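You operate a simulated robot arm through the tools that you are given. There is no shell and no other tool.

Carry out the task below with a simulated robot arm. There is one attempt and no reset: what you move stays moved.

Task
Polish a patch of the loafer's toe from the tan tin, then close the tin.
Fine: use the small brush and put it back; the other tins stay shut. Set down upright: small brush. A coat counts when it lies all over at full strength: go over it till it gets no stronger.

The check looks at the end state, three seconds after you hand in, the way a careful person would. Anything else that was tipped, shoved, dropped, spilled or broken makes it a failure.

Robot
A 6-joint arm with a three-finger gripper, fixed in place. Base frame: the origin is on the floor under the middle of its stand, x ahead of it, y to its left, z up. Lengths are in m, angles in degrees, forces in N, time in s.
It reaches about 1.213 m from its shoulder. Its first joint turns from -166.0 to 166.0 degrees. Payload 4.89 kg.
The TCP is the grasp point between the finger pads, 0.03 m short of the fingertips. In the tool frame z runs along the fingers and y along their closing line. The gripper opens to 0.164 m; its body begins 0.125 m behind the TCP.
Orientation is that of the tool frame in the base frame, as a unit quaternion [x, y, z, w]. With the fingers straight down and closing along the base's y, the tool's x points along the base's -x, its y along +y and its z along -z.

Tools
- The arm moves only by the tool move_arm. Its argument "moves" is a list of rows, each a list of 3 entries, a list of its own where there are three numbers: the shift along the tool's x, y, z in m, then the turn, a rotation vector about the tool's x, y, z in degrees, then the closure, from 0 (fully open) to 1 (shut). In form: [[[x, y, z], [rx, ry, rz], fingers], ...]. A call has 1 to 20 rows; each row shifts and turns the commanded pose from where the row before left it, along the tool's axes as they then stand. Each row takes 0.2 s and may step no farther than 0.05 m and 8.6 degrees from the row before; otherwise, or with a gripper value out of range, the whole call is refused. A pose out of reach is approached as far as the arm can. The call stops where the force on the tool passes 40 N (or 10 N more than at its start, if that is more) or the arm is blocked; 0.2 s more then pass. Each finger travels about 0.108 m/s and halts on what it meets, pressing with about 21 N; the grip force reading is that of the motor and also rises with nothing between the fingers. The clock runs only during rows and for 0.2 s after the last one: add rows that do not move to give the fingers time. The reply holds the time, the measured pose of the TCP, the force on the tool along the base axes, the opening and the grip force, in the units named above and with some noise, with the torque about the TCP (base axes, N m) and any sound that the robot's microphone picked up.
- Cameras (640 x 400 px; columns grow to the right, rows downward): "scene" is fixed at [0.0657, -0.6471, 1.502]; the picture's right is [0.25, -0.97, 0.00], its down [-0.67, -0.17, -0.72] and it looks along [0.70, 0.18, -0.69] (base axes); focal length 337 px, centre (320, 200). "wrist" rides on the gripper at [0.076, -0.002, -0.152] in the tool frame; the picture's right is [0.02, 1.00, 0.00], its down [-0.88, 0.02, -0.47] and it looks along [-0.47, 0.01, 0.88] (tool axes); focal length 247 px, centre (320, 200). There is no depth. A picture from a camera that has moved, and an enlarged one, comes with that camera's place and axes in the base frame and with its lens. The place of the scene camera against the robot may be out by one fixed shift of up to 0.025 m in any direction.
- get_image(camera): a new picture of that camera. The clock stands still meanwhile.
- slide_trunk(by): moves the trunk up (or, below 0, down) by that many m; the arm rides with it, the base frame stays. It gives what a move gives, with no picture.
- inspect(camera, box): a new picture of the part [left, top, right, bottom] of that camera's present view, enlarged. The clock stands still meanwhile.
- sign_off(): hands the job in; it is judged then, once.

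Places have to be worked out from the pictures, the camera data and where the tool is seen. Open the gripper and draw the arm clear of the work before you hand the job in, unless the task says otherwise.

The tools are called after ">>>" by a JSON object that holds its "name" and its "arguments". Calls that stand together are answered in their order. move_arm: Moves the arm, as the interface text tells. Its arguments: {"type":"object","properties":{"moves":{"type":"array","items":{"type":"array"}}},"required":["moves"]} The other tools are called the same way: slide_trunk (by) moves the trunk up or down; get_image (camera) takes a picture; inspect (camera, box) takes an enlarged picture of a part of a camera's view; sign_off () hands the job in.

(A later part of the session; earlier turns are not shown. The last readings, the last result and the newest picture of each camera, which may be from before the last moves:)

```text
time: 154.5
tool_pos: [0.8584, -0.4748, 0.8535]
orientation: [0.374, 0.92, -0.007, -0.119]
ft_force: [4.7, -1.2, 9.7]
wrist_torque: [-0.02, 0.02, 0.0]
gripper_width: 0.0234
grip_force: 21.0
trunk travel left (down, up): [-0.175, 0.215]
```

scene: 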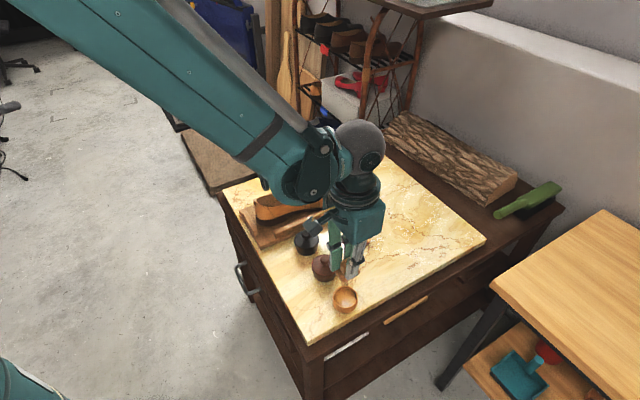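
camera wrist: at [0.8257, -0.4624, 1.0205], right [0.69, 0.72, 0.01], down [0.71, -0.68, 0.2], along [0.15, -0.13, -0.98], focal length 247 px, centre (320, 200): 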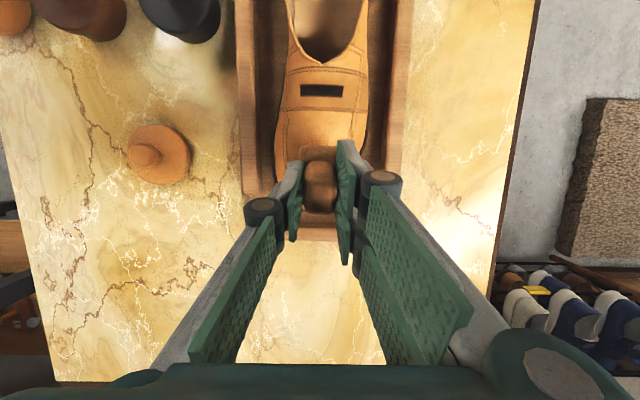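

Contact at 10 N; I'll ease 0.3 mm and stroke this lane twice back and forth.

>>> {"name": "move_arm", "arguments": {"moves": [[[0.005, 0, -0.0003], [0, 0, 0], 1], [[0.005, 0, 0], [0, 0, 0], 1], [[0.005, 0, 0], [0, 0, 0], 1], [[0.005, 0, 0], [0, 0, 0], 1], [[0.005, 0, 0], [0, 0, 0], 1], [[0, 0, 0], [0, 0, 0], 1]]}}

```text
time: 155.9
tool_pos: [0.8414, -0.4577, 0.858]
orientation: [0.374, 0.92, -0.007, -0.118]
ft_force: [5.9, -4.1, 17.2]
wrist_torque: [0.05, 0.04, -0.05]
gripper_width: 0.0232
grip_force: 21.8
trunk travel left (down, up): [-0.175, 0.215]
```

Force rose to 17 N at the heel-ward end; I'll ease off 0.5 mm and continue the strokes.

>>> {"name": "move_arm", "arguments": {"moves": [[[0, 0, -0.0005], [0, 0, 0], 1], [[-0.005, 0, 0.0001], [0, 0, 0], 1], [[-0.005, 0, 0.0001], [0, 0, 0], 1], [[-0.005, 0, 0.0001], [0, 0, 0], 1], [[-0.005, 0, 0.0001], [0, 0, 0], 1], [[-0.005, 0, 0.0001], [0, 0, 0], 1], [[0.005, 0, -0.0001], [0, 0, 0], 1], [[0.005, 0, -0.0001], [0, 0, 0], 1], [[0.005, 0, -0.0001], [0, 0, 0], 1], [[0.005, 0, -0.0001], [0, 0, 0], 1], [[0.005, 0, -0.0001], [0, 0, 0], 1], [[-0.005, 0, 0.0001], [0, 0, 0], 1], [[-0.005, 0, 0.0001], [0, 0, 0], 1], [[-0.005, 0, 0.0001], [0, 0, 0], 1], [[-0.005, 0, 0.0001], [0, 0, 0], 1], [[-0.005, 0, 0.0001], [0, 0, 0], 1], [[0, 0, 0], [0, 0, 0], 1]]}}

>>> {"name": "inspect", "arguments": {"camera": "scene", "box": [235, 160, 375, 260]}}

```text
time: 159.5
tool_pos: [0.858, -0.476, 0.8528]
orientation: [0.373, 0.92, -0.007, -0.119]
ft_force: [0.2, -0.1, 0.5]
wrist_torque: [0.02, 0.0, 0.01]
gripper_width: 0.0233
grip_force: 21.0
trunk travel left (down, up): [-0.175, 0.215]
```

```text
4.00 times, centred on (305, 210) of scene
camera zoom: at [0.0657, -0.6471, 1.502], right [0.25, -0.97, 0.0], down [-0.67, -0.17, -0.72], along [0.7, 0.18, -0.69], focal length 1348 px, centre (380, 160)
```

zoom: 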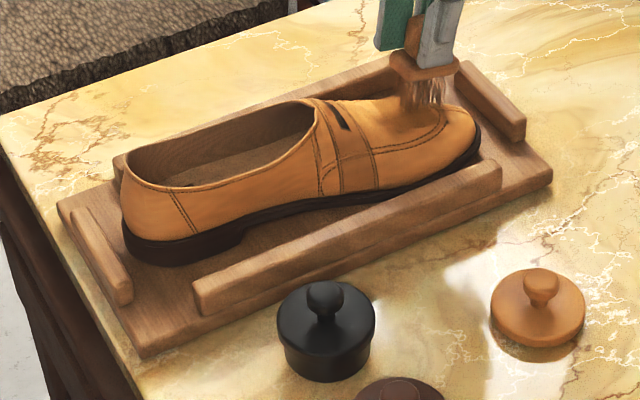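

Far side done. Lift, unroll, and take the comparison view.

>>> {"name": "move_arm", "arguments": {"moves": [[[0, 0, -0.0125], [0, 0, 0], 1], [[0, 0, -0.02], [0, 0, 0], 1], [[0, 0, -0.02], [0, 0, 0], 1], [[0, 0, 0], [-3, 0, 0], 1], [[0, 0, 0], [-3, 0, 0], 1], [[-0.0425, -0.0085, 0], [0, 0, 0], 1], [[-0.0425, -0.0085, 0], [0, 0, 0], 1], [[0, 0, 0], [0, 0, 0], 1]]}}

>>> {"name": "inspect", "arguments": {"camera": "wrist", "box": [270, 0, 390, 110]}}

>>> {"name": "inspect", "arguments": {"camera": "wrist", "box": [300, 5, 380, 75]}}

>>> {"name": "inspect", "arguments": {"camera": "scene", "box": [318, 178, 348, 202]}}

```text
time: 161.3
tool_pos: [0.9157, -0.5508, 0.8867]
orientation: [0.38, 0.919, 0.041, -0.099]
ft_force: [-0.3, -0.2, -0.8]
wrist_torque: [0.06, 0.05, -0.01]
gripper_width: 0.0233
grip_force: 21.0
trunk travel left (down, up): [-0.175, 0.215]
```

```text
3.64 times, centred on (330, 55) of wrist
camera zoom: at [0.8832, -0.5225, 1.0486], right [0.69, 0.72, 0.0], down [0.69, -0.67, 0.27], along [0.2, -0.19, -0.96], focal length 898 px, centre (284, 727)
```

zoom: 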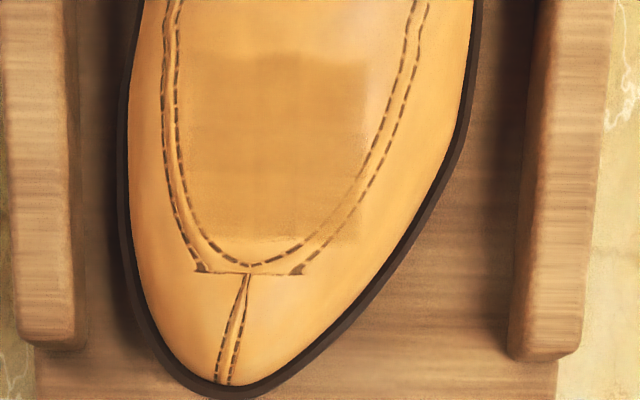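

```text
5.71 times, centred on (340, 40) of wrist
camera zoom: at [0.8832, -0.5225, 1.0486], right [0.69, 0.72, 0.0], down [0.69, -0.67, 0.27], along [0.2, -0.19, -0.96], focal length 1411 px, centre (206, 1114)
```

zoom: 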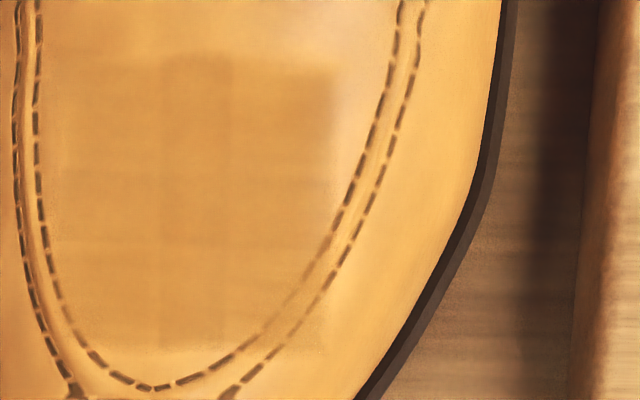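

```text
16.00 times, centred on (333, 190) of scene
camera zoom: at [0.0657, -0.6471, 1.502], right [0.25, -0.97, 0.0], down [-0.67, -0.17, -0.72], along [0.7, 0.18, -0.69], focal length 5390 px, centre (112, 360)
```

zoom: 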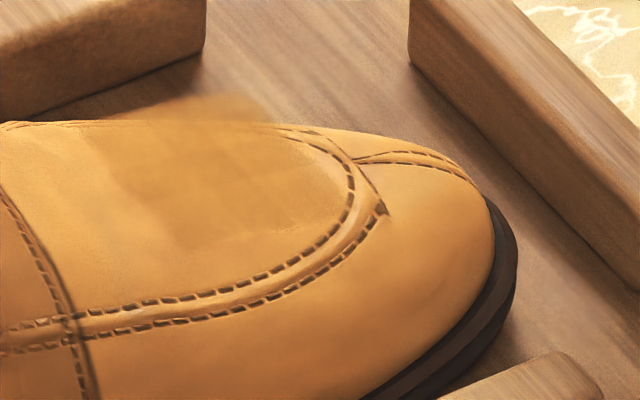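

It looks the same as before on the far side, so that part is saturated. The near side rose last time, so I'll give it one more rolled pass to confirm it gets no stronger.

>>> {"name": "move_arm", "arguments": {"moves": [[[0.0425, -0.0158, 0], [0, 0, 0], 1], [[0.0425, -0.0158, 0], [0, 0, 0], 1], [[0, 0, 0], [-4, 0, 0], 1], [[0, 0, 0], [-4, 0, 0], 1], [[0, 0, 0.02], [0, 0, 0], 1], [[0, 0, 0.02], [0, 0, 0], 1], [[0, 0, 0.006], [0, 0, 0], 1], [[0, 0, 0.002], [0, 0, 0], 1], [[0, 0, 0], [0, 0, 0], 1]]}}

```text
time: 163.3
tool_pos: [0.8327, -0.5021, 0.8574]
orientation: [0.386, 0.914, 0.105, -0.072]
ft_force: [-0.6, -0.8, -0.2]
wrist_torque: [-0.01, 0.02, 0.0]
gripper_width: 0.0235
grip_force: 21.2
trunk travel left (down, up): [-0.175, 0.215]
```

Free; lower 2 mm in two steps.

>>> {"name": "move_arm", "arguments": {"moves": [[[0, 0, 0.001], [0, 0, 0], 1], [[0, 0, 0.001], [0, 0, 0], 1], [[0, 0, 0], [0, 0, 0], 1]]}}

```text
time: 164.1
tool_pos: [0.8335, -0.5019, 0.8546]
orientation: [0.386, 0.914, 0.105, -0.073]
ft_force: [0.1, 0.8, 0.2]
wrist_torque: [-0.01, 0.02, 0.01]
gripper_width: 0.0234
grip_force: 21.0
trunk travel left (down, up): [-0.175, 0.215]
```

One more millimetre.

>>> {"name": "move_arm", "arguments": {"moves": [[[0, 0, 0.001], [0, 0, 0], 1], [[0, 0, 0], [0, 0, 0], 1]]}}

```text
time: 164.7
tool_pos: [0.8331, -0.502, 0.8528]
orientation: [0.386, 0.914, 0.104, -0.072]
ft_force: [1.3, -1.7, 3.1]
wrist_torque: [-0.14, -0.16, -0.01]
gripper_width: 0.0234
grip_force: 20.5
trunk travel left (down, up): [-0.175, 0.215]
```

Contact at 3 N. Two more cycles on the near lane.

>>> {"name": "move_arm", "arguments": {"moves": [[[0.005, 0, 0.0001], [0, 0, 0], 1], [[0.005, 0, 0.0001], [0, 0, 0], 1], [[0.005, 0, 0.0001], [0, 0, 0], 1], [[0.005, 0, 0.0001], [0, 0, 0], 1], [[0.005, 0, 0.0001], [0, 0, 0], 1], [[-0.005, 0, -0.0001], [0, 0, 0], 1], [[-0.005, 0, -0.0001], [0, 0, 0], 1], [[-0.005, 0, -0.0001], [0, 0, 0], 1], [[-0.005, 0, -0.0001], [0, 0, 0], 1], [[-0.005, 0, -0.0001], [0, 0, 0], 1], [[0, 0, 0], [0, 0, 0], 1]]}}

>>> {"name": "move_arm", "arguments": {"moves": [[[0, -0.004, 0.0004], [0, 0, 0], 1], [[0.005, 0, 0.0001], [0, 0, 0], 1], [[0.005, 0, 0.0001], [0, 0, 0], 1], [[0.005, 0, 0.0001], [0, 0, 0], 1], [[0.005, 0, 0.0001], [0, 0, 0], 1], [[0.005, 0, 0.0001], [0, 0, 0], 1], [[-0.005, 0, -0.0001], [0, 0, 0], 1], [[-0.005, 0, -0.0001], [0, 0, 0], 1], [[-0.005, 0, -0.0001], [0, 0, 0], 1], [[-0.005, 0, -0.0001], [0, 0, 0], 1], [[-0.005, 0, -0.0001], [0, 0, 0], 1], [[0, 0, 0], [0, 0, 0], 1]]}}

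```text
time: 167.1
tool_pos: [0.832, -0.5019, 0.8538]
orientation: [0.385, 0.914, 0.104, -0.072]
ft_force: [-0.2, 0.5, 1.6]
wrist_torque: [0.01, -0.02, -0.01]
gripper_width: 0.0232
grip_force: 20.6
trunk travel left (down, up): [-0.175, 0.215]
```

```text
time: 169.7
tool_pos: [0.8307, -0.5035, 0.854]
orientation: [0.386, 0.914, 0.106, -0.073]
ft_force: [-0.5, -0.8, 0.6]
wrist_torque: [0.0, -0.06, -0.02]
gripper_width: 0.0235
grip_force: 21.1
trunk travel left (down, up): [-0.175, 0.215]
```

Now lift, unroll and compare again at the same view.

>>> {"name": "move_arm", "arguments": {"moves": [[[0, 0.004, -0.0114], [0, 0, 0], 1], [[0, 0, -0.02], [0, 0, 0], 1], [[0, 0, -0.02], [0, 0, 0], 1], [[0, 0, 0], [4, 0, 0], 1], [[0, 0, 0], [4, 0, 0], 1], [[-0.0425, 0.0158, 0], [0, 0, 0], 1], [[-0.0425, 0.0158, 0], [0, 0, 0], 1], [[0, 0, 0], [0, 0, 0], 1]]}}

>>> {"name": "inspect", "arguments": {"camera": "wrist", "box": [270, 0, 390, 110]}}

>>> {"name": "inspect", "arguments": {"camera": "wrist", "box": [300, 5, 380, 75]}}

>>> {"name": "inspect", "arguments": {"camera": "scene", "box": [318, 178, 348, 202]}}

```text
time: 171.5
tool_pos: [0.9181, -0.551, 0.8876]
orientation: [0.38, 0.919, 0.041, -0.099]
ft_force: [0.4, -1.0, -0.9]
wrist_torque: [0.04, 0.01, -0.03]
gripper_width: 0.0234
grip_force: 21.0
trunk travel left (down, up): [-0.175, 0.215]
```

```text
3.64 times, centred on (330, 55) of wrist
camera zoom: at [0.8866, -0.5215, 1.0508], right [0.69, 0.72, 0.0], down [0.69, -0.67, 0.27], along [0.2, -0.19, -0.96], focal length 898 px, centre (284, 727)
```

zoom: 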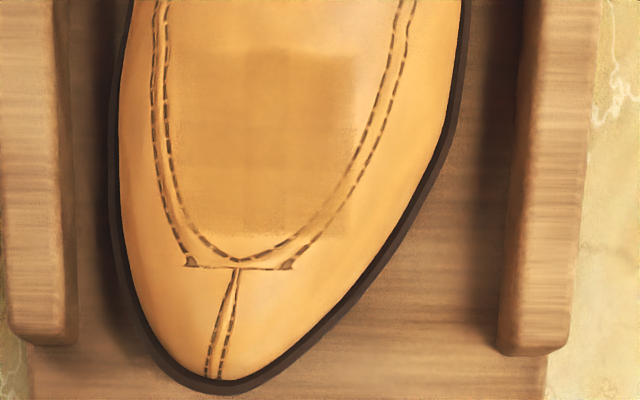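

```text
5.71 times, centred on (340, 40) of wrist
camera zoom: at [0.8866, -0.5215, 1.0508], right [0.69, 0.72, 0.0], down [0.69, -0.67, 0.27], along [0.2, -0.19, -0.96], focal length 1411 px, centre (206, 1114)
```

zoom: 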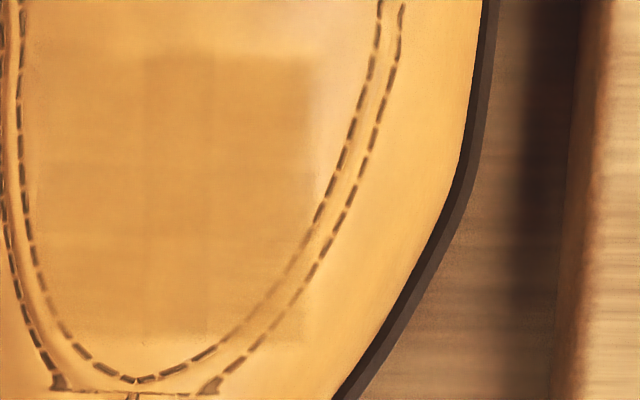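

```text
16.00 times, centred on (333, 190) of scene
camera zoom: at [0.0657, -0.6471, 1.502], right [0.25, -0.97, 0.0], down [-0.67, -0.17, -0.72], along [0.7, 0.18, -0.69], focal length 5390 px, centre (112, 360)
```

zoom: 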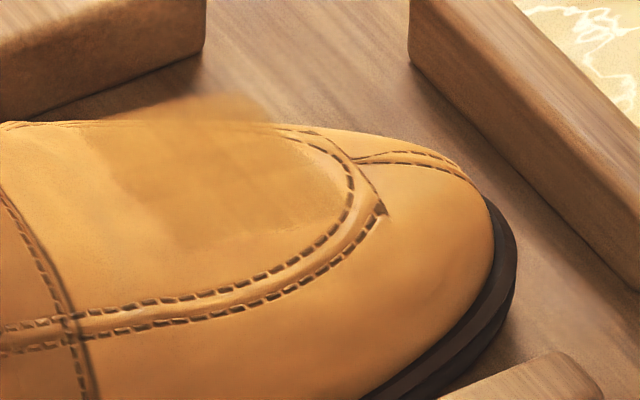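

The near side no longer changes. I'll make a last close check of the near edge's contrast against bare leather.

>>> {"name": "inspect", "arguments": {"camera": "wrist", "box": [300, 15, 332, 35]}}

>>> {"name": "inspect", "arguments": {"camera": "wrist", "box": [300, 40, 332, 60]}}

>>> {"name": "inspect", "arguments": {"camera": "wrist", "box": [322, 15, 354, 35]}}

>>> {"name": "inspect", "arguments": {"camera": "wrist", "box": [322, 45, 354, 65]}}

```text
16.00 times, centred on (316, 25) of wrist
camera zoom: at [0.8866, -0.5215, 1.0508], right [0.69, 0.72, 0.0], down [0.69, -0.67, 0.27], along [0.2, -0.19, -0.96], focal length 3952 px, centre (384, 3000)
```

zoom: 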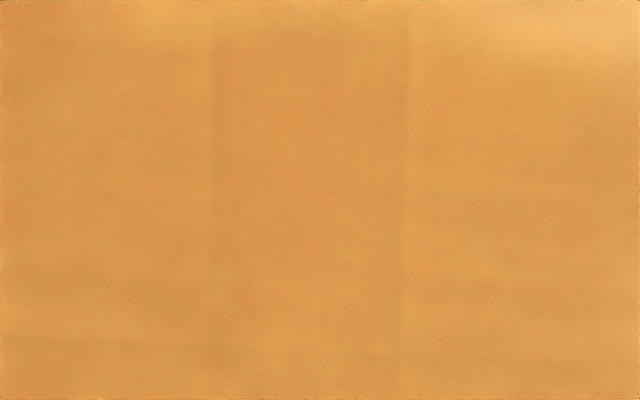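

```text
16.00 times, centred on (316, 50) of wrist
camera zoom: at [0.8866, -0.5215, 1.0508], right [0.69, 0.72, 0.0], down [0.69, -0.67, 0.27], along [0.2, -0.19, -0.96], focal length 3952 px, centre (384, 2600)
```

zoom: 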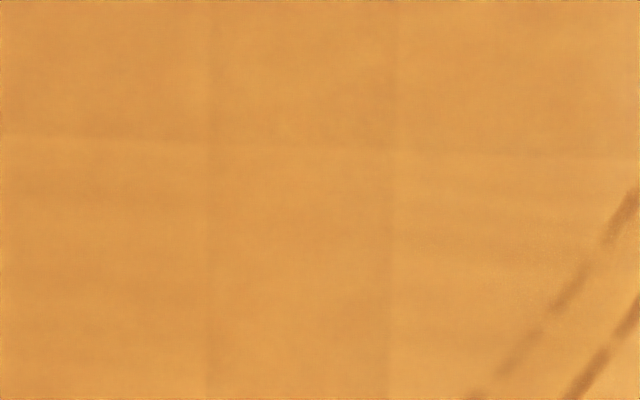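

```text
16.00 times, centred on (338, 25) of wrist
camera zoom: at [0.8866, -0.5215, 1.0508], right [0.69, 0.72, 0.0], down [0.69, -0.67, 0.27], along [0.2, -0.19, -0.96], focal length 3952 px, centre (32, 3000)
```

zoom: 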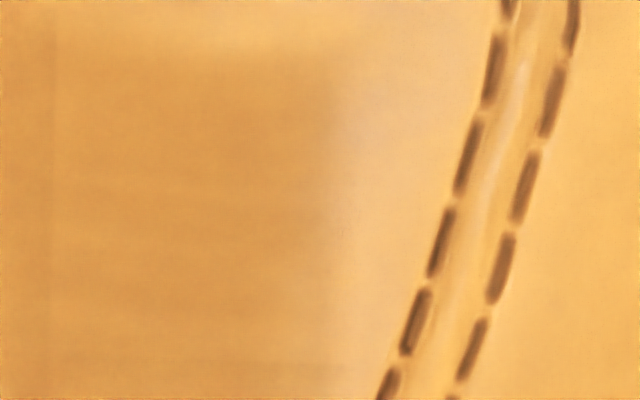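

```text
16.00 times, centred on (338, 55) of wrist
camera zoom: at [0.8866, -0.5215, 1.0508], right [0.69, 0.72, 0.0], down [0.69, -0.67, 0.27], along [0.2, -0.19, -0.96], focal length 3952 px, centre (32, 2520)
```

zoom: 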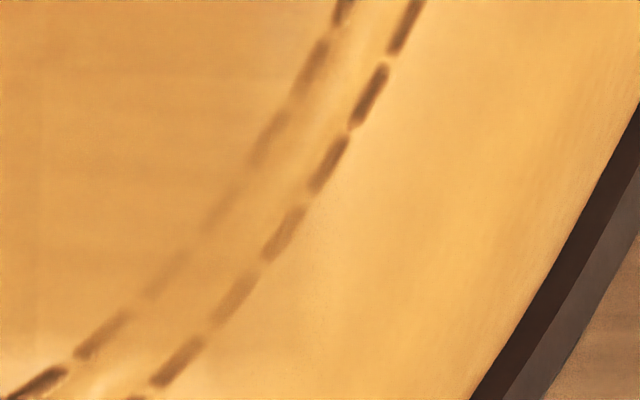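

The whole square is now even, and more strokes no longer change it. Now I'll return the brush: level the tool, and move above the brush's original spot (0.592, -0.678).

>>> {"name": "move_arm", "arguments": {"moves": [[[0, 0, -0.02], [0, -6.25, 0], 1], [[0, 0, 0], [0, -6.25, 0], 1], [[0.0176, -0.04, 0], [0, 0, 0], 1], [[0.0176, -0.04, 0], [0, 0, 0], 1], [[0.0176, -0.04, 0], [0, 0, 0], 1], [[0.0176, -0.04, 0], [0, 0, 0], 1], [[0.0176, -0.04, 0], [0, 0, 0], 1], [[0.0176, -0.04, 0], [0, 0, 0], 1], [[0.0176, -0.04, 0], [0, 0, 0], 1], [[0.0176, -0.04, 0], [0, 0, 0], 1], [[0, 0, 0], [0, 0, 0], 1]]}}

>>> {"name": "inspect", "arguments": {"camera": "scene", "box": [340, 210, 420, 280]}}

>>> {"name": "get_image", "arguments": {"camera": "wrist"}}

```text
time: 173.9
tool_pos: [0.5917, -0.6812, 0.9052]
orientation: [0.383, 0.924, 0.0, 0.002]
ft_force: [-0.8, -0.9, -0.5]
wrist_torque: [-0.04, -0.02, 0.03]
gripper_width: 0.0233
grip_force: 20.5
trunk travel left (down, up): [-0.175, 0.215]
```

```text
5.71 times, centred on (380, 245) of scene
camera zoom: at [0.0657, -0.6471, 1.502], right [0.25, -0.97, 0.0], down [-0.67, -0.17, -0.72], along [0.7, 0.18, -0.69], focal length 1925 px, centre (-23, -57)
```

zoom: 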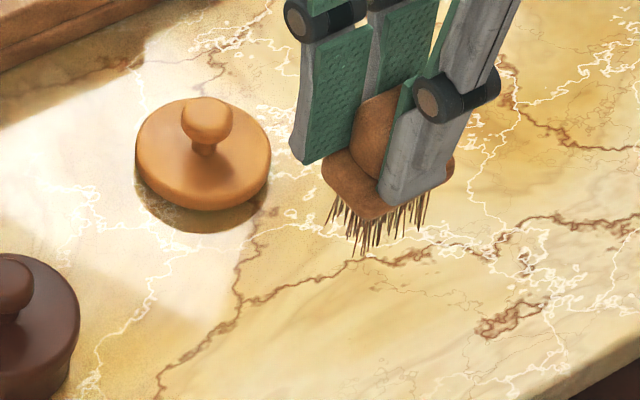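

```text
taken
camera wrist: at [0.536, -0.6278, 1.055], right [0.69, 0.72, 0.0], down [0.64, -0.61, 0.48], along [0.34, -0.33, -0.88], focal length 247 px, centre (320, 200)
```

wrist: 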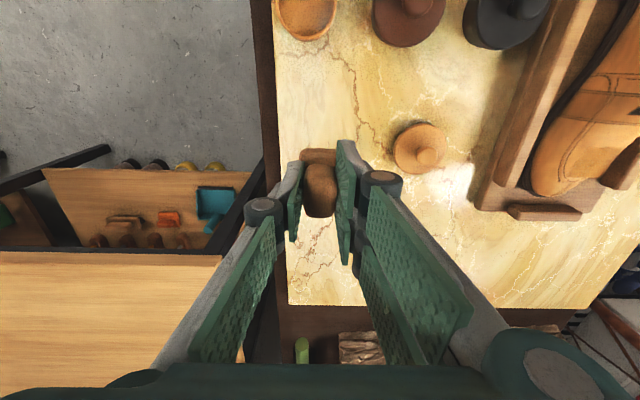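

Let me look closely at how the brush sits in the grip now, for its pitch.

>>> {"name": "inspect", "arguments": {"camera": "wrist", "box": [240, 110, 400, 230]}}

>>> {"name": "inspect", "arguments": {"camera": "scene", "box": [372, 218, 402, 258]}}

```text
3.33 times, centred on (320, 170) of wrist
camera zoom: at [0.536, -0.6278, 1.055], right [0.69, 0.72, 0.0], down [0.64, -0.61, 0.48], along [0.34, -0.33, -0.88], focal length 823 px, centre (320, 300)
```

zoom: 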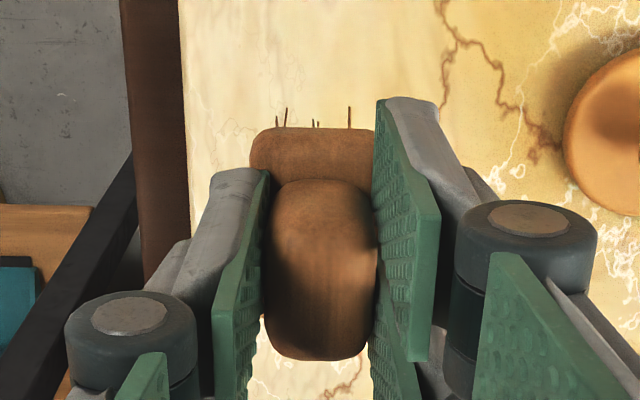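

```text
10.00 times, centred on (387, 238) of scene
camera zoom: at [0.0657, -0.6471, 1.502], right [0.25, -0.97, 0.0], down [-0.67, -0.17, -0.72], along [0.7, 0.18, -0.69], focal length 3369 px, centre (-350, -180)
```

zoom: 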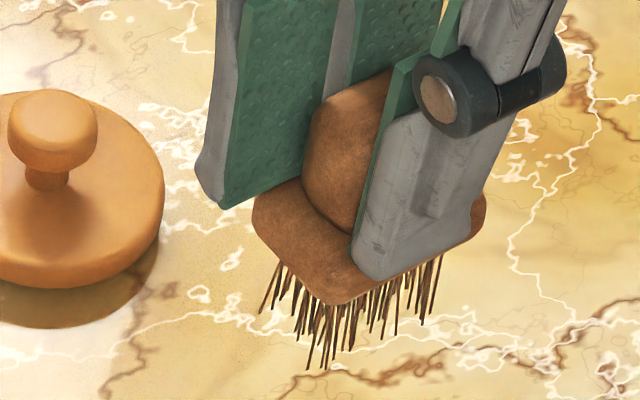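

The brush has merely slid about 3 mm along the fingers with no noticeable pitch, so it's upright. I'll correct for that and lower it over its original spot.

>>> {"name": "move_arm", "arguments": {"moves": [[[0.004, 0.003, 0.03], [0, 0, 0], 1], [[0, 0, 0.03], [0, 0, 0], 1], [[0, 0, 0.03], [0, 0, 0], 1], [[0, 0, 0.012], [0, 0, 0], 1], [[0, 0, 0], [0, 0, 0], 1]]}}

>>> {"name": "inspect", "arguments": {"camera": "scene", "box": [350, 230, 420, 290]}}

```text
time: 175.1
tool_pos: [0.5924, -0.6755, 0.8011]
orientation: [0.382, 0.924, 0.0, 0.001]
ft_force: [0.4, 0.3, -0.8]
wrist_torque: [0.05, 0.06, -0.03]
gripper_width: 0.0235
grip_force: 21.3
trunk travel left (down, up): [-0.175, 0.215]
```

```text
6.67 times, centred on (385, 260) of scene
camera zoom: at [0.0657, -0.6471, 1.502], right [0.25, -0.97, 0.0], down [-0.67, -0.17, -0.72], along [0.7, 0.18, -0.69], focal length 2246 px, centre (-113, -200)
```

zoom: 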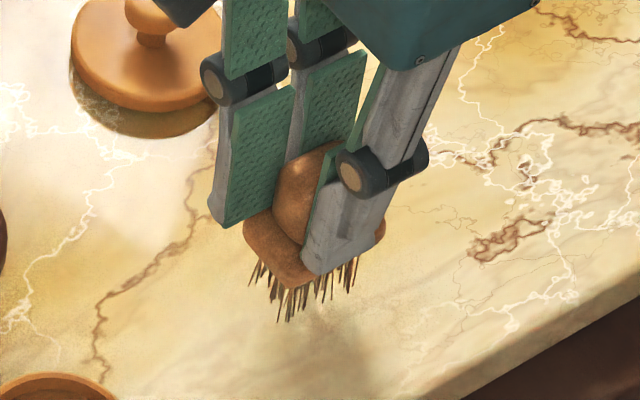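

About 8 mm to go; lowering 5 mm, then fine steps.

>>> {"name": "move_arm", "arguments": {"moves": [[[0, 0, 0.003], [0, 0, 0], 1], [[0, 0, 0.002], [0, 0, 0], 1], [[0, 0, 0], [0, 0, 0], 1]]}}

```text
time: 175.9
tool_pos: [0.5929, -0.6754, 0.7982]
orientation: [0.382, 0.924, -0.001, 0.002]
ft_force: [-0.5, 0.1, -1.2]
wrist_torque: [0.01, -0.02, 0.01]
gripper_width: 0.0234
grip_force: 20.9
trunk travel left (down, up): [-0.175, 0.215]
```

Free still; 1.5 mm more.

>>> {"name": "move_arm", "arguments": {"moves": [[[0, 0, 0.0015], [0, 0, 0], 1], [[0, 0, 0], [0, 0, 0], 1]]}}

```text
time: 176.5
tool_pos: [0.5922, -0.675, 0.7967]
orientation: [0.383, 0.924, -0.001, 0.001]
ft_force: [0.5, -0.4, -0.7]
wrist_torque: [0.0, 0.01, 0.01]
gripper_width: 0.0234
grip_force: 20.9
trunk travel left (down, up): [-0.175, 0.215]
```

Another 1.2 mm.

>>> {"name": "move_arm", "arguments": {"moves": [[[0, 0, 0.0012], [0, 0, 0], 1], [[0, 0, 0], [0, 0, 0], 1]]}}

```text
time: 177.1
tool_pos: [0.5923, -0.6771, 0.7949]
orientation: [0.382, 0.924, -0.001, 0.002]
ft_force: [-0.7, 0.4, -0.5]
wrist_torque: [0.0, 0.02, -0.01]
gripper_width: 0.0233
grip_force: 20.7
trunk travel left (down, up): [-0.175, 0.215]
```

Another millimetre.

>>> {"name": "move_arm", "arguments": {"moves": [[[0, 0, 0.001], [0, 0, 0], 1], [[0, 0, 0], [0, 0, 0], 1]]}}

```text
time: 177.7
tool_pos: [0.5937, -0.6761, 0.7941]
orientation: [0.382, 0.924, 0.0, 0.002]
ft_force: [0.6, -0.1, -1.3]
wrist_torque: [0.0, 0.0, 0.03]
gripper_width: 0.0233
grip_force: 20.8
trunk travel left (down, up): [-0.175, 0.215]
```

No contact yet; 0.8 mm more.

>>> {"name": "move_arm", "arguments": {"moves": [[[0, 0, 0.0008], [0, 0, 0], 1], [[0, 0, 0], [0, 0, 0], 1]]}}

```text
time: 178.3
tool_pos: [0.5936, -0.675, 0.7931]
orientation: [0.381, 0.925, -0.001, 0.001]
ft_force: [-0.6, -0.9, 4.5]
wrist_torque: [0.05, 0.03, 0.0]
gripper_width: 0.0235
grip_force: 20.8
trunk travel left (down, up): [-0.175, 0.215]
```

Gentle contact (4.5 N) with almost no torque: the brush stands flat. Open the fingers slowly and check before rising.

>>> {"name": "move_arm", "arguments": {"moves": [[[0, 0, 0], [0, 0, 0], 0.9], [[0, 0, 0], [0, 0, 0], 0.82], [[0, 0, 0], [0, 0, 0], 0.74], [[0, 0, 0], [0, 0, 0], 0.66], [[0, 0, 0], [0, 0, 0], 0.6], [[0, 0, 0], [0, 0, 0], 0.6]]}}

>>> {"name": "inspect", "arguments": {"camera": "scene", "box": [350, 230, 420, 290]}}

>>> {"name": "inspect", "arguments": {"camera": "wrist", "box": [240, 110, 400, 230]}}

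```text
time: 179.7
tool_pos: [0.5943, -0.6757, 0.7936]
orientation: [0.382, 0.924, -0.001, 0.002]
ft_force: [0.9, 0.4, -0.2]
wrist_torque: [0.0, -0.05, -0.01]
gripper_width: 0.0656
grip_force: 0.1
trunk travel left (down, up): [-0.175, 0.215]
```

```text
6.67 times, centred on (385, 260) of scene
camera zoom: at [0.0657, -0.6471, 1.502], right [0.25, -0.97, 0.0], down [-0.67, -0.17, -0.72], along [0.7, 0.18, -0.69], focal length 2246 px, centre (-113, -200)
```

zoom: 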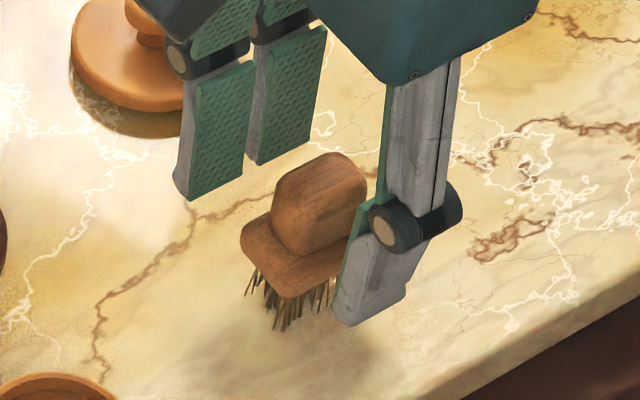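

```text
3.33 times, centred on (320, 170) of wrist
camera zoom: at [0.5371, -0.6221, 0.9435], right [0.69, 0.72, 0.0], down [0.64, -0.61, 0.48], along [0.34, -0.33, -0.88], focal length 823 px, centre (320, 300)
```

zoom: 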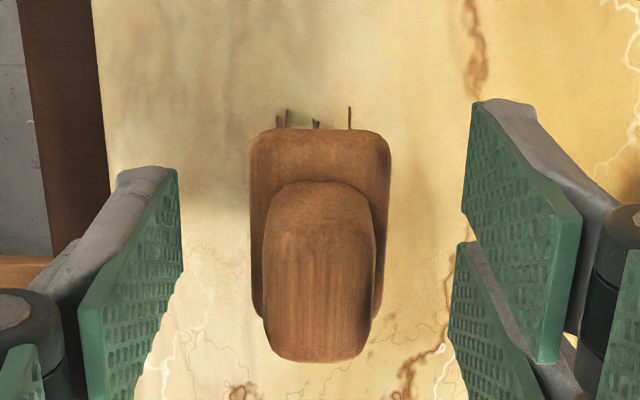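

Brush stands upright at its place. I'll rise straight up and check the overall scene.

>>> {"name": "move_arm", "arguments": {"moves": [[[0, 0, -0.02], [0, 0, 0], 0.6], [[0, 0, -0.03], [0, 0, 0], 0.6], [[0, 0, -0.04], [0, 0, 0], 0.6], [[0, 0, -0.02], [0, 0, 0], 0.6], [[0, 0, 0], [0, 0, 0], 0.6]]}}

>>> {"name": "inspect", "arguments": {"camera": "scene", "box": [290, 230, 410, 320]}}

>>> {"name": "get_image", "arguments": {"camera": "wrist"}}

```text
time: 180.9
tool_pos: [0.5938, -0.6752, 0.9034]
orientation: [0.382, 0.924, -0.001, 0.002]
ft_force: [-0.5, -0.6, 0.5]
wrist_torque: [-0.03, -0.04, -0.02]
gripper_width: 0.0656
grip_force: 0.2
trunk travel left (down, up): [-0.175, 0.215]
```

```text
4.44 times, centred on (350, 275) of scene
camera zoom: at [0.0657, -0.6471, 1.502], right [0.25, -0.97, 0.0], down [-0.67, -0.17, -0.72], along [0.7, 0.18, -0.69], focal length 1497 px, centre (187, -133)
```

zoom: 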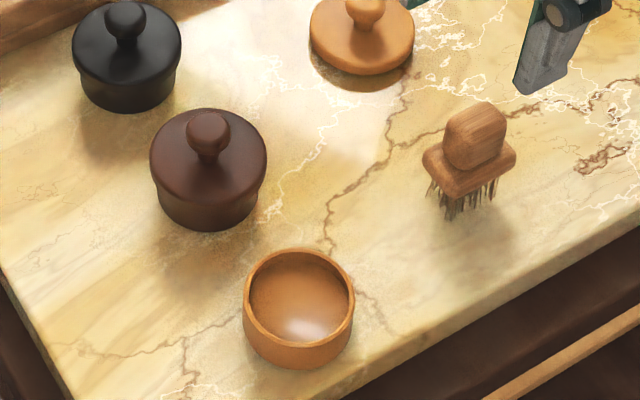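

```text
taken
camera wrist: at [0.5382, -0.6224, 1.0538], right [0.69, 0.72, 0.0], down [0.64, -0.61, 0.48], along [0.34, -0.33, -0.88], focal length 247 px, centre (320, 200)
```

wrist: 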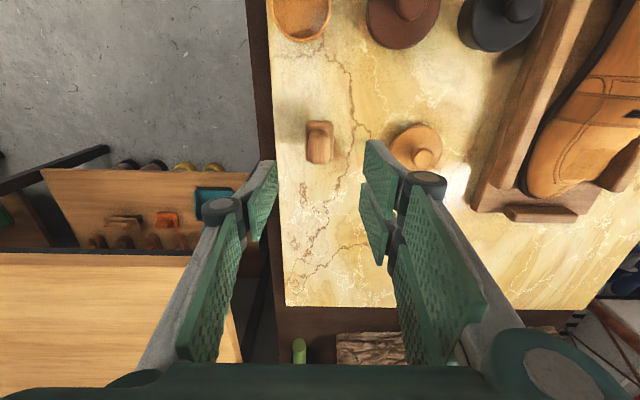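

The brush is back within a millimetre or two of where it was. Next: yaw back 90° and move over the lid to pick it up.

>>> {"name": "move_arm", "arguments": {"moves": [[[0, 0, 0], [0, 0, -7.5], 0.6], [[0, 0, 0], [0, 0, -7.5], 0.6], [[0, 0, 0], [0, 0, -7.5], 0.6], [[0, 0, 0], [0, 0, -7.5], 0.6], [[0, 0, 0], [0, 0, -7.5], 0.6], [[0, 0, 0], [0, 0, -7.5], 0.6], [[0, 0, 0], [0, 0, -7.5], 0.6], [[0, 0, 0], [0, 0, -7.5], 0.6], [[0, 0, 0], [0, 0, -7.5], 0.6], [[0, 0, 0], [0, 0, -7.5], 0.6], [[0, 0, 0], [0, 0, -7.5], 0.6], [[0, 0, 0], [0, 0, -7.5], 0.6], [[-0.0324, -0.006, 0], [0, 0, 0], 0.6], [[-0.0324, -0.006, 0], [0, 0, 0], 0.6], [[-0.0324, -0.006, 0], [0, 0, 0], 0.6], [[-0.0324, -0.006, 0], [0, 0, 0], 0.6], [[0, 0, 0], [0, 0, 0], 0.6]]}}

>>> {"name": "get_image", "arguments": {"camera": "wrist"}}

>>> {"name": "inspect", "arguments": {"camera": "wrist", "box": [260, 80, 380, 190]}}

```text
time: 184.5
tool_pos: [0.7019, -0.6, 0.9023]
orientation: [-0.384, 0.923, -0.002, 0.001]
ft_force: [0.1, 1.4, -0.1]
wrist_torque: [0.0, -0.02, 0.01]
gripper_width: 0.0658
grip_force: 0.1
trunk travel left (down, up): [-0.175, 0.215]
```

```text
taken
camera wrist: at [0.6477, -0.6552, 1.0533], right [-0.72, 0.69, 0.0], down [0.61, 0.64, 0.47], along [0.33, 0.34, -0.88], focal length 247 px, centre (320, 200)
```

wrist: 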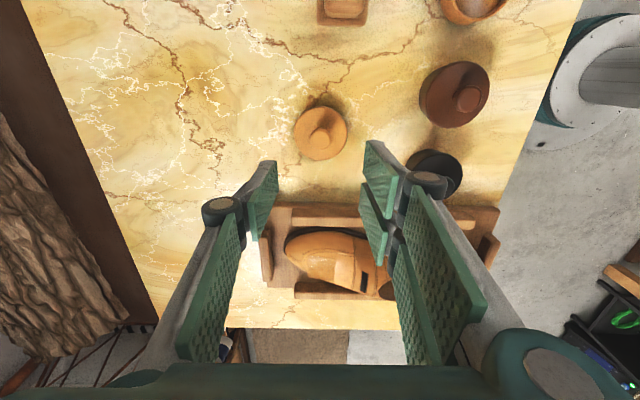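

```text
3.64 times, centred on (320, 135) of wrist
camera zoom: at [0.6477, -0.6552, 1.0533], right [-0.72, 0.69, 0.0], down [0.61, 0.64, 0.47], along [0.33, 0.34, -0.88], focal length 898 px, centre (320, 436)
```

zoom: 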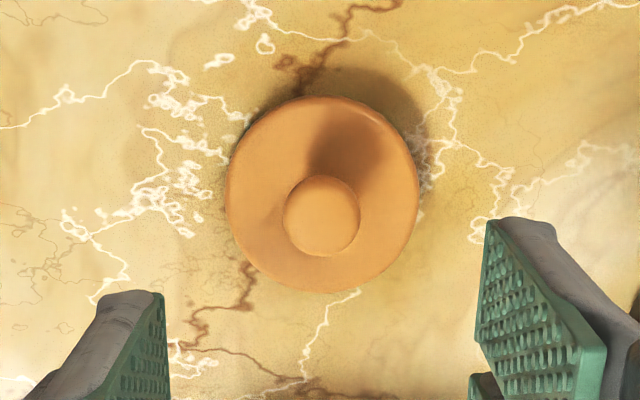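

Lid knob at about (0.701, -0.601) is right beneath. I'll descend around it, check, then grip.

>>> {"name": "move_arm", "arguments": {"moves": [[[0, 0, 0.03], [0, 0, 0], 0.6], [[0, 0, 0.03], [0, 0, 0], 0.6], [[0, 0, 0.03], [0, 0, 0], 0.6], [[0, 0, 0.03], [0, 0, 0], 0.6], [[0, 0, 0], [0, 0, 0], 0.6]]}}

>>> {"name": "inspect", "arguments": {"camera": "wrist", "box": [240, 110, 400, 230]}}

```text
time: 185.7
tool_pos: [0.7019, -0.6024, 0.7831]
orientation: [-0.384, 0.923, -0.002, 0.0]
ft_force: [1.0, -0.6, -0.7]
wrist_torque: [0.02, 0.01, 0.02]
gripper_width: 0.0654
grip_force: 0.0
trunk travel left (down, up): [-0.175, 0.215]
```

```text
3.33 times, centred on (320, 170) of wrist
camera zoom: at [0.6481, -0.6572, 0.9335], right [-0.72, 0.69, 0.0], down [0.61, 0.64, 0.47], along [0.33, 0.34, -0.88], focal length 823 px, centre (320, 300)
```

zoom: 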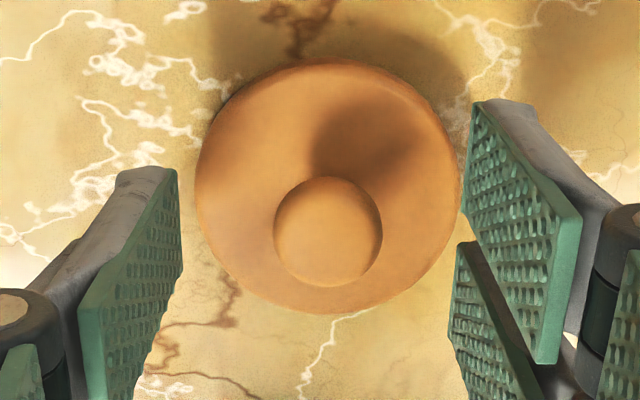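

Knob centred. Descend 14 mm and close.

>>> {"name": "move_arm", "arguments": {"moves": [[[0, 0, 0.008], [0, 0, 0], 0.6], [[0, 0, 0.006], [0, 0, 0], 0.6], [[0, 0, 0], [0, 0, 0], 0.75], [[0, 0, 0], [0, 0, 0], 0.9], [[0, 0, 0], [0, 0, 0], 1], [[0, 0, 0], [0, 0, 0], 1], [[0, 0, 0], [0, 0, 0], 1]]}}

>>> {"name": "inspect", "arguments": {"camera": "wrist", "box": [240, 110, 400, 230]}}

```text
time: 187.3
tool_pos: [0.7019, -0.602, 0.7679]
orientation: [-0.384, 0.923, -0.002, 0.001]
ft_force: [0.3, -0.4, 0.4]
wrist_torque: [0.0, 0.0, 0.02]
gripper_width: 0.0237
grip_force: 21.2
trunk travel left (down, up): [-0.175, 0.215]
```

```text
3.33 times, centred on (320, 170) of wrist
camera zoom: at [0.6484, -0.6561, 0.92], right [-0.72, 0.69, 0.0], down [0.61, 0.64, 0.47], along [0.33, 0.34, -0.88], focal length 823 px, centre (320, 300)
```

zoom: 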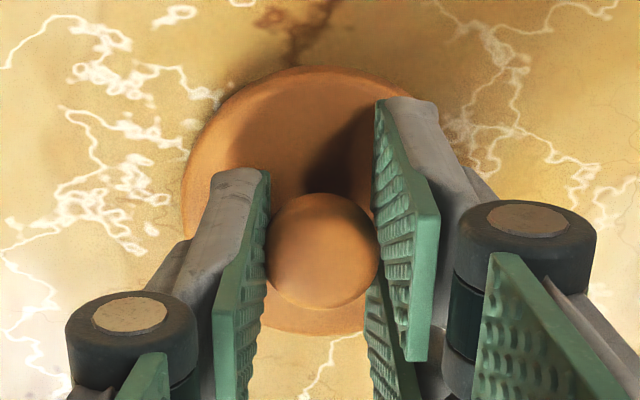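

Lid gripped. I'll lift it and carry it to just beside the tin (over the brown one, well clear) so the camera can see the tin's rim.

>>> {"name": "move_arm", "arguments": {"moves": [[[0, 0, -0.01], [0, 0, 0], 1], [[0, 0, -0.03], [0, 0, 0], 1], [[0, 0, -0.04], [0, 0, 0], 1], [[0, 0, -0.04], [0, 0, 0], 1], [[0.01815, 0.03925, 0], [0, 0, 0], 1], [[0.01815, 0.03925, 0], [0, 0, 0], 1], [[0.01815, 0.03925, 0], [0, 0, 0], 1], [[0.01815, 0.03925, 0], [0, 0, 0], 1], [[0, 0, 0], [0, 0, 0], 1]]}}

>>> {"name": "get_image", "arguments": {"camera": "wrist"}}

>>> {"name": "inspect", "arguments": {"camera": "wrist", "box": [270, 10, 370, 110]}}

>>> {"name": "inspect", "arguments": {"camera": "scene", "box": [290, 220, 410, 320]}}

```text
time: 189.3
tool_pos: [0.5379, -0.5403, 0.8889]
orientation: [-0.384, 0.923, -0.002, 0.001]
ft_force: [-0.6, 0.3, -0.3]
wrist_torque: [-0.06, -0.05, 0.0]
gripper_width: 0.0233
grip_force: 20.9
trunk travel left (down, up): [-0.175, 0.215]
```

```text
taken
camera wrist: at [0.4835, -0.5947, 1.0393], right [-0.72, 0.69, 0.0], down [0.61, 0.64, 0.47], along [0.33, 0.34, -0.88], focal length 247 px, centre (320, 200)
```

wrist: 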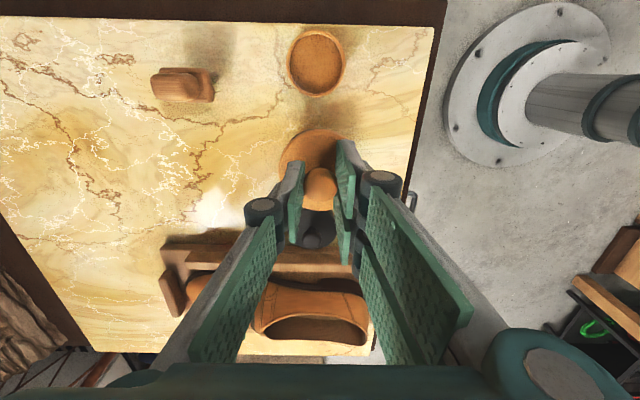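

```text
4.00 times, centred on (320, 60) of wrist
camera zoom: at [0.4835, -0.5947, 1.0393], right [-0.72, 0.69, 0.0], down [0.61, 0.64, 0.47], along [0.33, 0.34, -0.88], focal length 988 px, centre (320, 760)
```

zoom: 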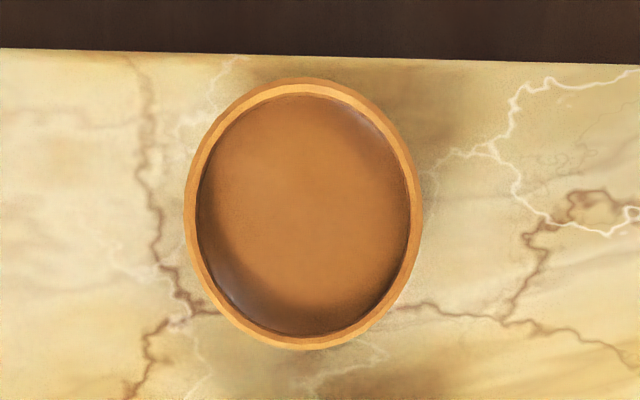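

```text
4.00 times, centred on (350, 270) of scene
camera zoom: at [0.0657, -0.6471, 1.502], right [0.25, -0.97, 0.0], down [-0.67, -0.17, -0.72], along [0.7, 0.18, -0.69], focal length 1348 px, centre (200, -80)
```

zoom: 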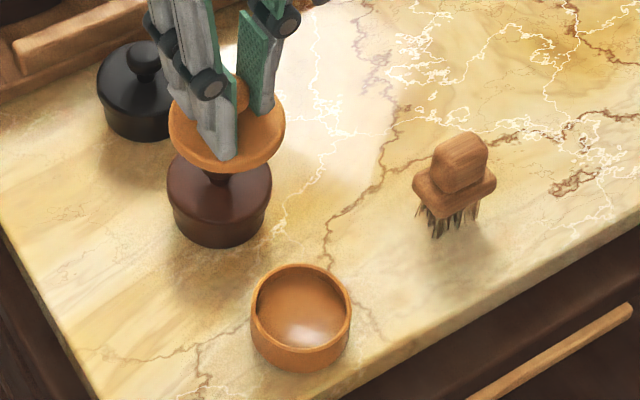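

Tin's rim centre is at about (0.4858, -0.600). I'll move the lid directly above it at safe height and verify.

>>> {"name": "move_arm", "arguments": {"moves": [[[0.0394, -0.0025, 0], [0, 0, 0], 1], [[0.0394, -0.0026, 0], [0, 0, 0], 1], [[0, 0, 0.03], [0, 0, 0], 1], [[0, 0, 0.02], [0, 0, 0], 1], [[0, 0, 0], [0, 0, 0], 1]]}}

>>> {"name": "move_arm", "arguments": {"moves": [[[0, 0, 0], [0, 0, 0], 1], [[0, 0, 0], [0, 0, 0], 1]]}}

>>> {"name": "inspect", "arguments": {"camera": "wrist", "box": [240, 90, 400, 230]}}

>>> {"name": "inspect", "arguments": {"camera": "scene", "box": [310, 240, 390, 320]}}

```text
time: 190.5
tool_pos: [0.4864, -0.5998, 0.8384]
orientation: [-0.384, 0.923, -0.002, 0.0]
ft_force: [0.2, 0.1, 0.2]
wrist_torque: [0.04, 0.02, 0.01]
gripper_width: 0.0231
grip_force: 21.6
trunk travel left (down, up): [-0.175, 0.215]
```

```text
time: 191.1
tool_pos: [0.4862, -0.6004, 0.838]
orientation: [-0.383, 0.924, -0.002, 0.0]
ft_force: [-1.0, -0.3, 0.2]
wrist_torque: [0.01, -0.03, 0.01]
gripper_width: 0.0228
grip_force: 21.1
trunk travel left (down, up): [-0.175, 0.215]
```

```text
2.86 times, centred on (320, 160) of wrist
camera zoom: at [0.4331, -0.6547, 0.9889], right [-0.72, 0.69, 0.0], down [0.61, 0.64, 0.47], along [0.33, 0.34, -0.88], focal length 706 px, centre (320, 314)
```

zoom: 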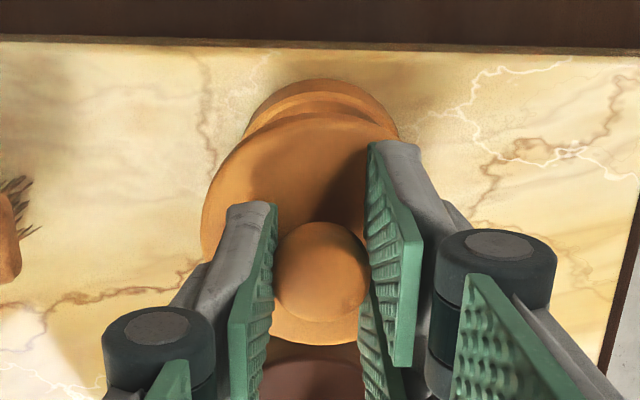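

```text
5.00 times, centred on (350, 280) of scene
camera zoom: at [0.0657, -0.6471, 1.502], right [0.25, -0.97, 0.0], down [-0.67, -0.17, -0.72], along [0.7, 0.18, -0.69], focal length 1684 px, centre (170, -200)
```

zoom: 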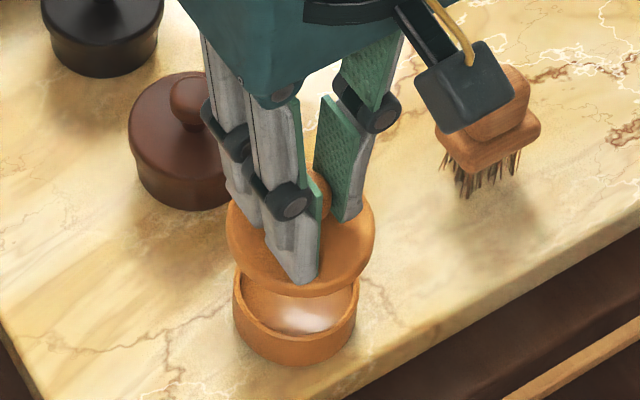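

Lid is aligned over the tin to within ~1 mm. I'll trim 1 mm and lower to about 1 cm above seating.

>>> {"name": "move_arm", "arguments": {"moves": [[[0, 0.001, 0.015], [0, 0, 0], 1], [[0, 0, 0.012], [0, 0, 0], 1], [[0, 0, 0.006], [0, 0, 0], 1], [[0, 0, 0], [0, 0, 0], 1]]}}

>>> {"name": "inspect", "arguments": {"camera": "wrist", "box": [240, 90, 400, 230]}}

>>> {"name": "inspect", "arguments": {"camera": "scene", "box": [320, 260, 380, 320]}}

```text
time: 192.1
tool_pos: [0.4865, -0.598, 0.8067]
orientation: [-0.384, 0.923, -0.002, 0.001]
ft_force: [0.7, -0.6, 0.0]
wrist_torque: [0.02, 0.01, 0.0]
gripper_width: 0.0232
grip_force: 20.8
trunk travel left (down, up): [-0.175, 0.215]
```

```text
2.86 times, centred on (320, 160) of wrist
camera zoom: at [0.4326, -0.6535, 0.9558], right [-0.72, 0.69, 0.0], down [0.61, 0.64, 0.47], along [0.33, 0.34, -0.88], focal length 706 px, centre (320, 314)
```

zoom: 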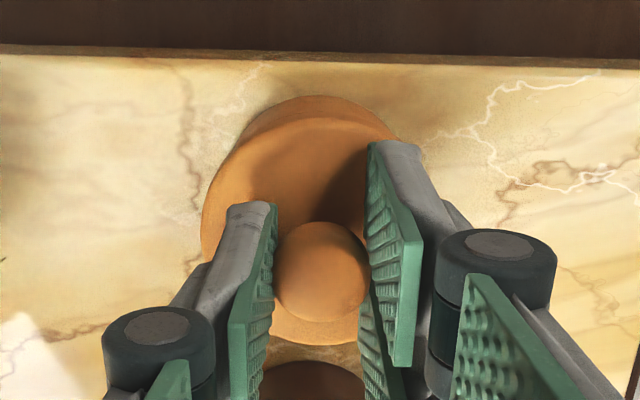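

```text
6.67 times, centred on (350, 290) of scene
camera zoom: at [0.0657, -0.6471, 1.502], right [0.25, -0.97, 0.0], down [-0.67, -0.17, -0.72], along [0.7, 0.18, -0.69], focal length 2246 px, centre (120, -400)
```

zoom: 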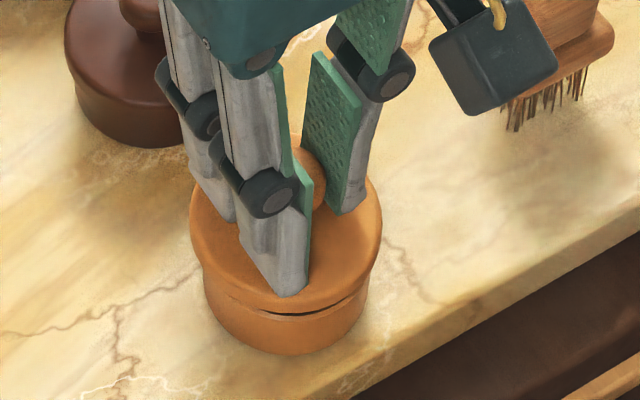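

Well aligned, a slim gap remains. Lower 4 mm.

>>> {"name": "move_arm", "arguments": {"moves": [[[0, 0, 0.002], [0, 0, 0], 1], [[0, 0, 0.002], [0, 0, 0], 1], [[0, 0, 0], [0, 0, 0], 1]]}}

```text
time: 192.9
tool_pos: [0.4863, -0.599, 0.8017]
orientation: [-0.384, 0.923, -0.002, 0.001]
ft_force: [0.3, 0.3, 0.4]
wrist_torque: [0.0, 0.0, 0.01]
gripper_width: 0.0234
grip_force: 21.3
trunk travel left (down, up): [-0.175, 0.215]
```

No resistance. Lower 2 mm more.

>>> {"name": "move_arm", "arguments": {"moves": [[[0, 0, 0.001], [0, 0, 0], 1], [[0, 0, 0.001], [0, 0, 0], 1], [[0, 0, 0], [0, 0, 0], 1]]}}

```text
time: 193.7
tool_pos: [0.4874, -0.599, 0.7997]
orientation: [-0.383, 0.924, -0.002, 0.0]
ft_force: [-0.3, -0.4, -0.4]
wrist_torque: [-0.01, -0.02, -0.01]
gripper_width: 0.0232
grip_force: 20.9
trunk travel left (down, up): [-0.175, 0.215]
```

Another 2 mm.

>>> {"name": "move_arm", "arguments": {"moves": [[[0, 0, 0.001], [0, 0, 0], 1], [[0, 0, 0.001], [0, 0, 0], 1], [[0, 0, 0], [0, 0, 0], 1]]}}

>>> {"name": "inspect", "arguments": {"camera": "scene", "box": [320, 260, 380, 320]}}

```text
time: 194.5
tool_pos: [0.4873, -0.5998, 0.7982]
orientation: [-0.383, 0.924, -0.002, 0.0]
ft_force: [0.3, -0.5, -1.1]
wrist_torque: [0.02, -0.02, 0.0]
gripper_width: 0.0229
grip_force: 20.6
trunk travel left (down, up): [-0.175, 0.215]
```

```text
6.67 times, centred on (350, 290) of scene
camera zoom: at [0.0657, -0.6471, 1.502], right [0.25, -0.97, 0.0], down [-0.67, -0.17, -0.72], along [0.7, 0.18, -0.69], focal length 2246 px, centre (120, -400)
```

zoom: 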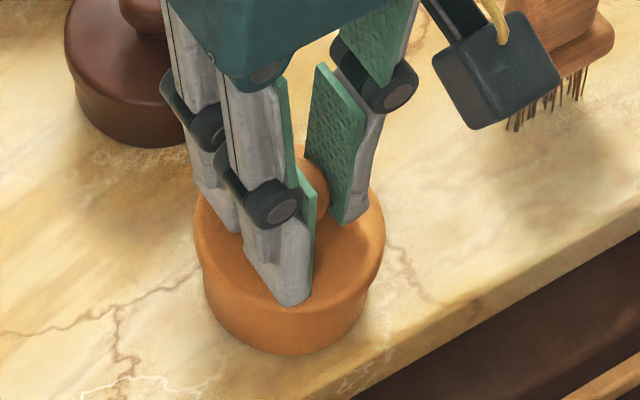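

Lid sits almost home, maybe 1 mm off to the right. I'll trim 1 mm and lower 1.5 mm.

>>> {"name": "move_arm", "arguments": {"moves": [[[0, 0.001, 0.0005], [0, 0, 0], 1], [[0, 0, 0.001], [0, 0, 0], 1], [[0, 0, 0], [0, 0, 0], 1]]}}

```text
time: 195.3
tool_pos: [0.4872, -0.5988, 0.7958]
orientation: [-0.383, 0.924, -0.001, 0.0]
ft_force: [-0.1, 0.4, -0.3]
wrist_torque: [-0.01, 0.0, 0.01]
gripper_width: 0.0232
grip_force: 21.4
trunk travel left (down, up): [-0.175, 0.215]
```

Still free at about the seating height; another millimetre.

>>> {"name": "move_arm", "arguments": {"moves": [[[0, 0, 0.001], [0, 0, 0], 1], [[0, 0, 0], [0, 0, 0], 1]]}}

```text
time: 195.9
tool_pos: [0.4864, -0.5994, 0.7956]
orientation: [-0.383, 0.924, -0.002, 0.001]
ft_force: [-0.4, 0.5, -0.4]
wrist_torque: [0.03, -0.02, -0.04]
gripper_width: 0.0232
grip_force: 21.2
trunk travel left (down, up): [-0.175, 0.215]
```

Another millimetre.

>>> {"name": "move_arm", "arguments": {"moves": [[[0, 0, 0.001], [0, 0, 0], 1], [[0, 0, 0], [0, 0, 0], 1]]}}

```text
time: 196.5
tool_pos: [0.4864, -0.599, 0.7937]
orientation: [-0.384, 0.924, -0.001, 0.001]
ft_force: [-0.3, 0.0, -0.5]
wrist_torque: [-0.03, 0.06, 0.02]
gripper_width: 0.0232
grip_force: 20.9
trunk travel left (down, up): [-0.175, 0.215]
```

Continuing 1 mm.

>>> {"name": "move_arm", "arguments": {"moves": [[[0, 0, 0.001], [0, 0, 0], 1], [[0, 0, 0], [0, 0, 0], 1]]}}

```text
time: 197.1
tool_pos: [0.487, -0.5991, 0.7945]
orientation: [-0.384, 0.923, -0.002, 0.001]
ft_force: [-1.7, -5.0, 12.0]
wrist_torque: [-0.15, 0.06, 0.0]
gripper_width: 0.0232
grip_force: 21.1
trunk travel left (down, up): [-0.175, 0.215]
heard: snap
```

Snap heard with 12 N at the seating height: the lid has closed. Let me verify it visually.

>>> {"name": "inspect", "arguments": {"camera": "scene", "box": [320, 260, 380, 320]}}

>>> {"name": "inspect", "arguments": {"camera": "wrist", "box": [240, 90, 400, 230]}}

```text
6.67 times, centred on (350, 290) of scene
camera zoom: at [0.0657, -0.6471, 1.502], right [0.25, -0.97, 0.0], down [-0.67, -0.17, -0.72], along [0.7, 0.18, -0.69], focal length 2246 px, centre (120, -400)
```

zoom: 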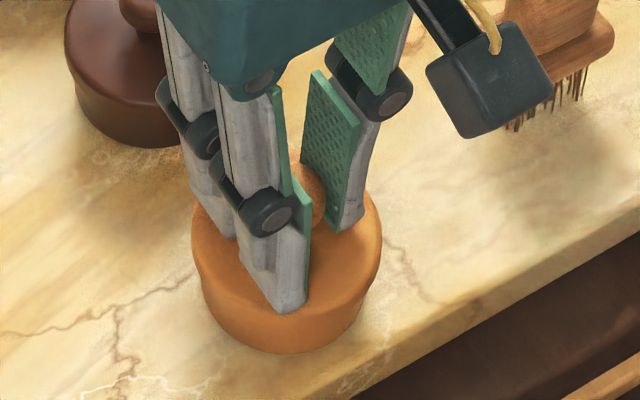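

```text
2.86 times, centred on (320, 160) of wrist
camera zoom: at [0.4329, -0.6536, 0.944], right [-0.72, 0.69, 0.0], down [0.61, 0.64, 0.47], along [0.33, 0.34, -0.88], focal length 706 px, centre (320, 314)
```

zoom: 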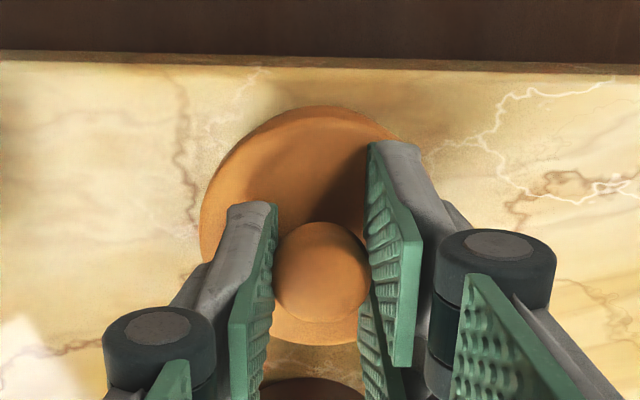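

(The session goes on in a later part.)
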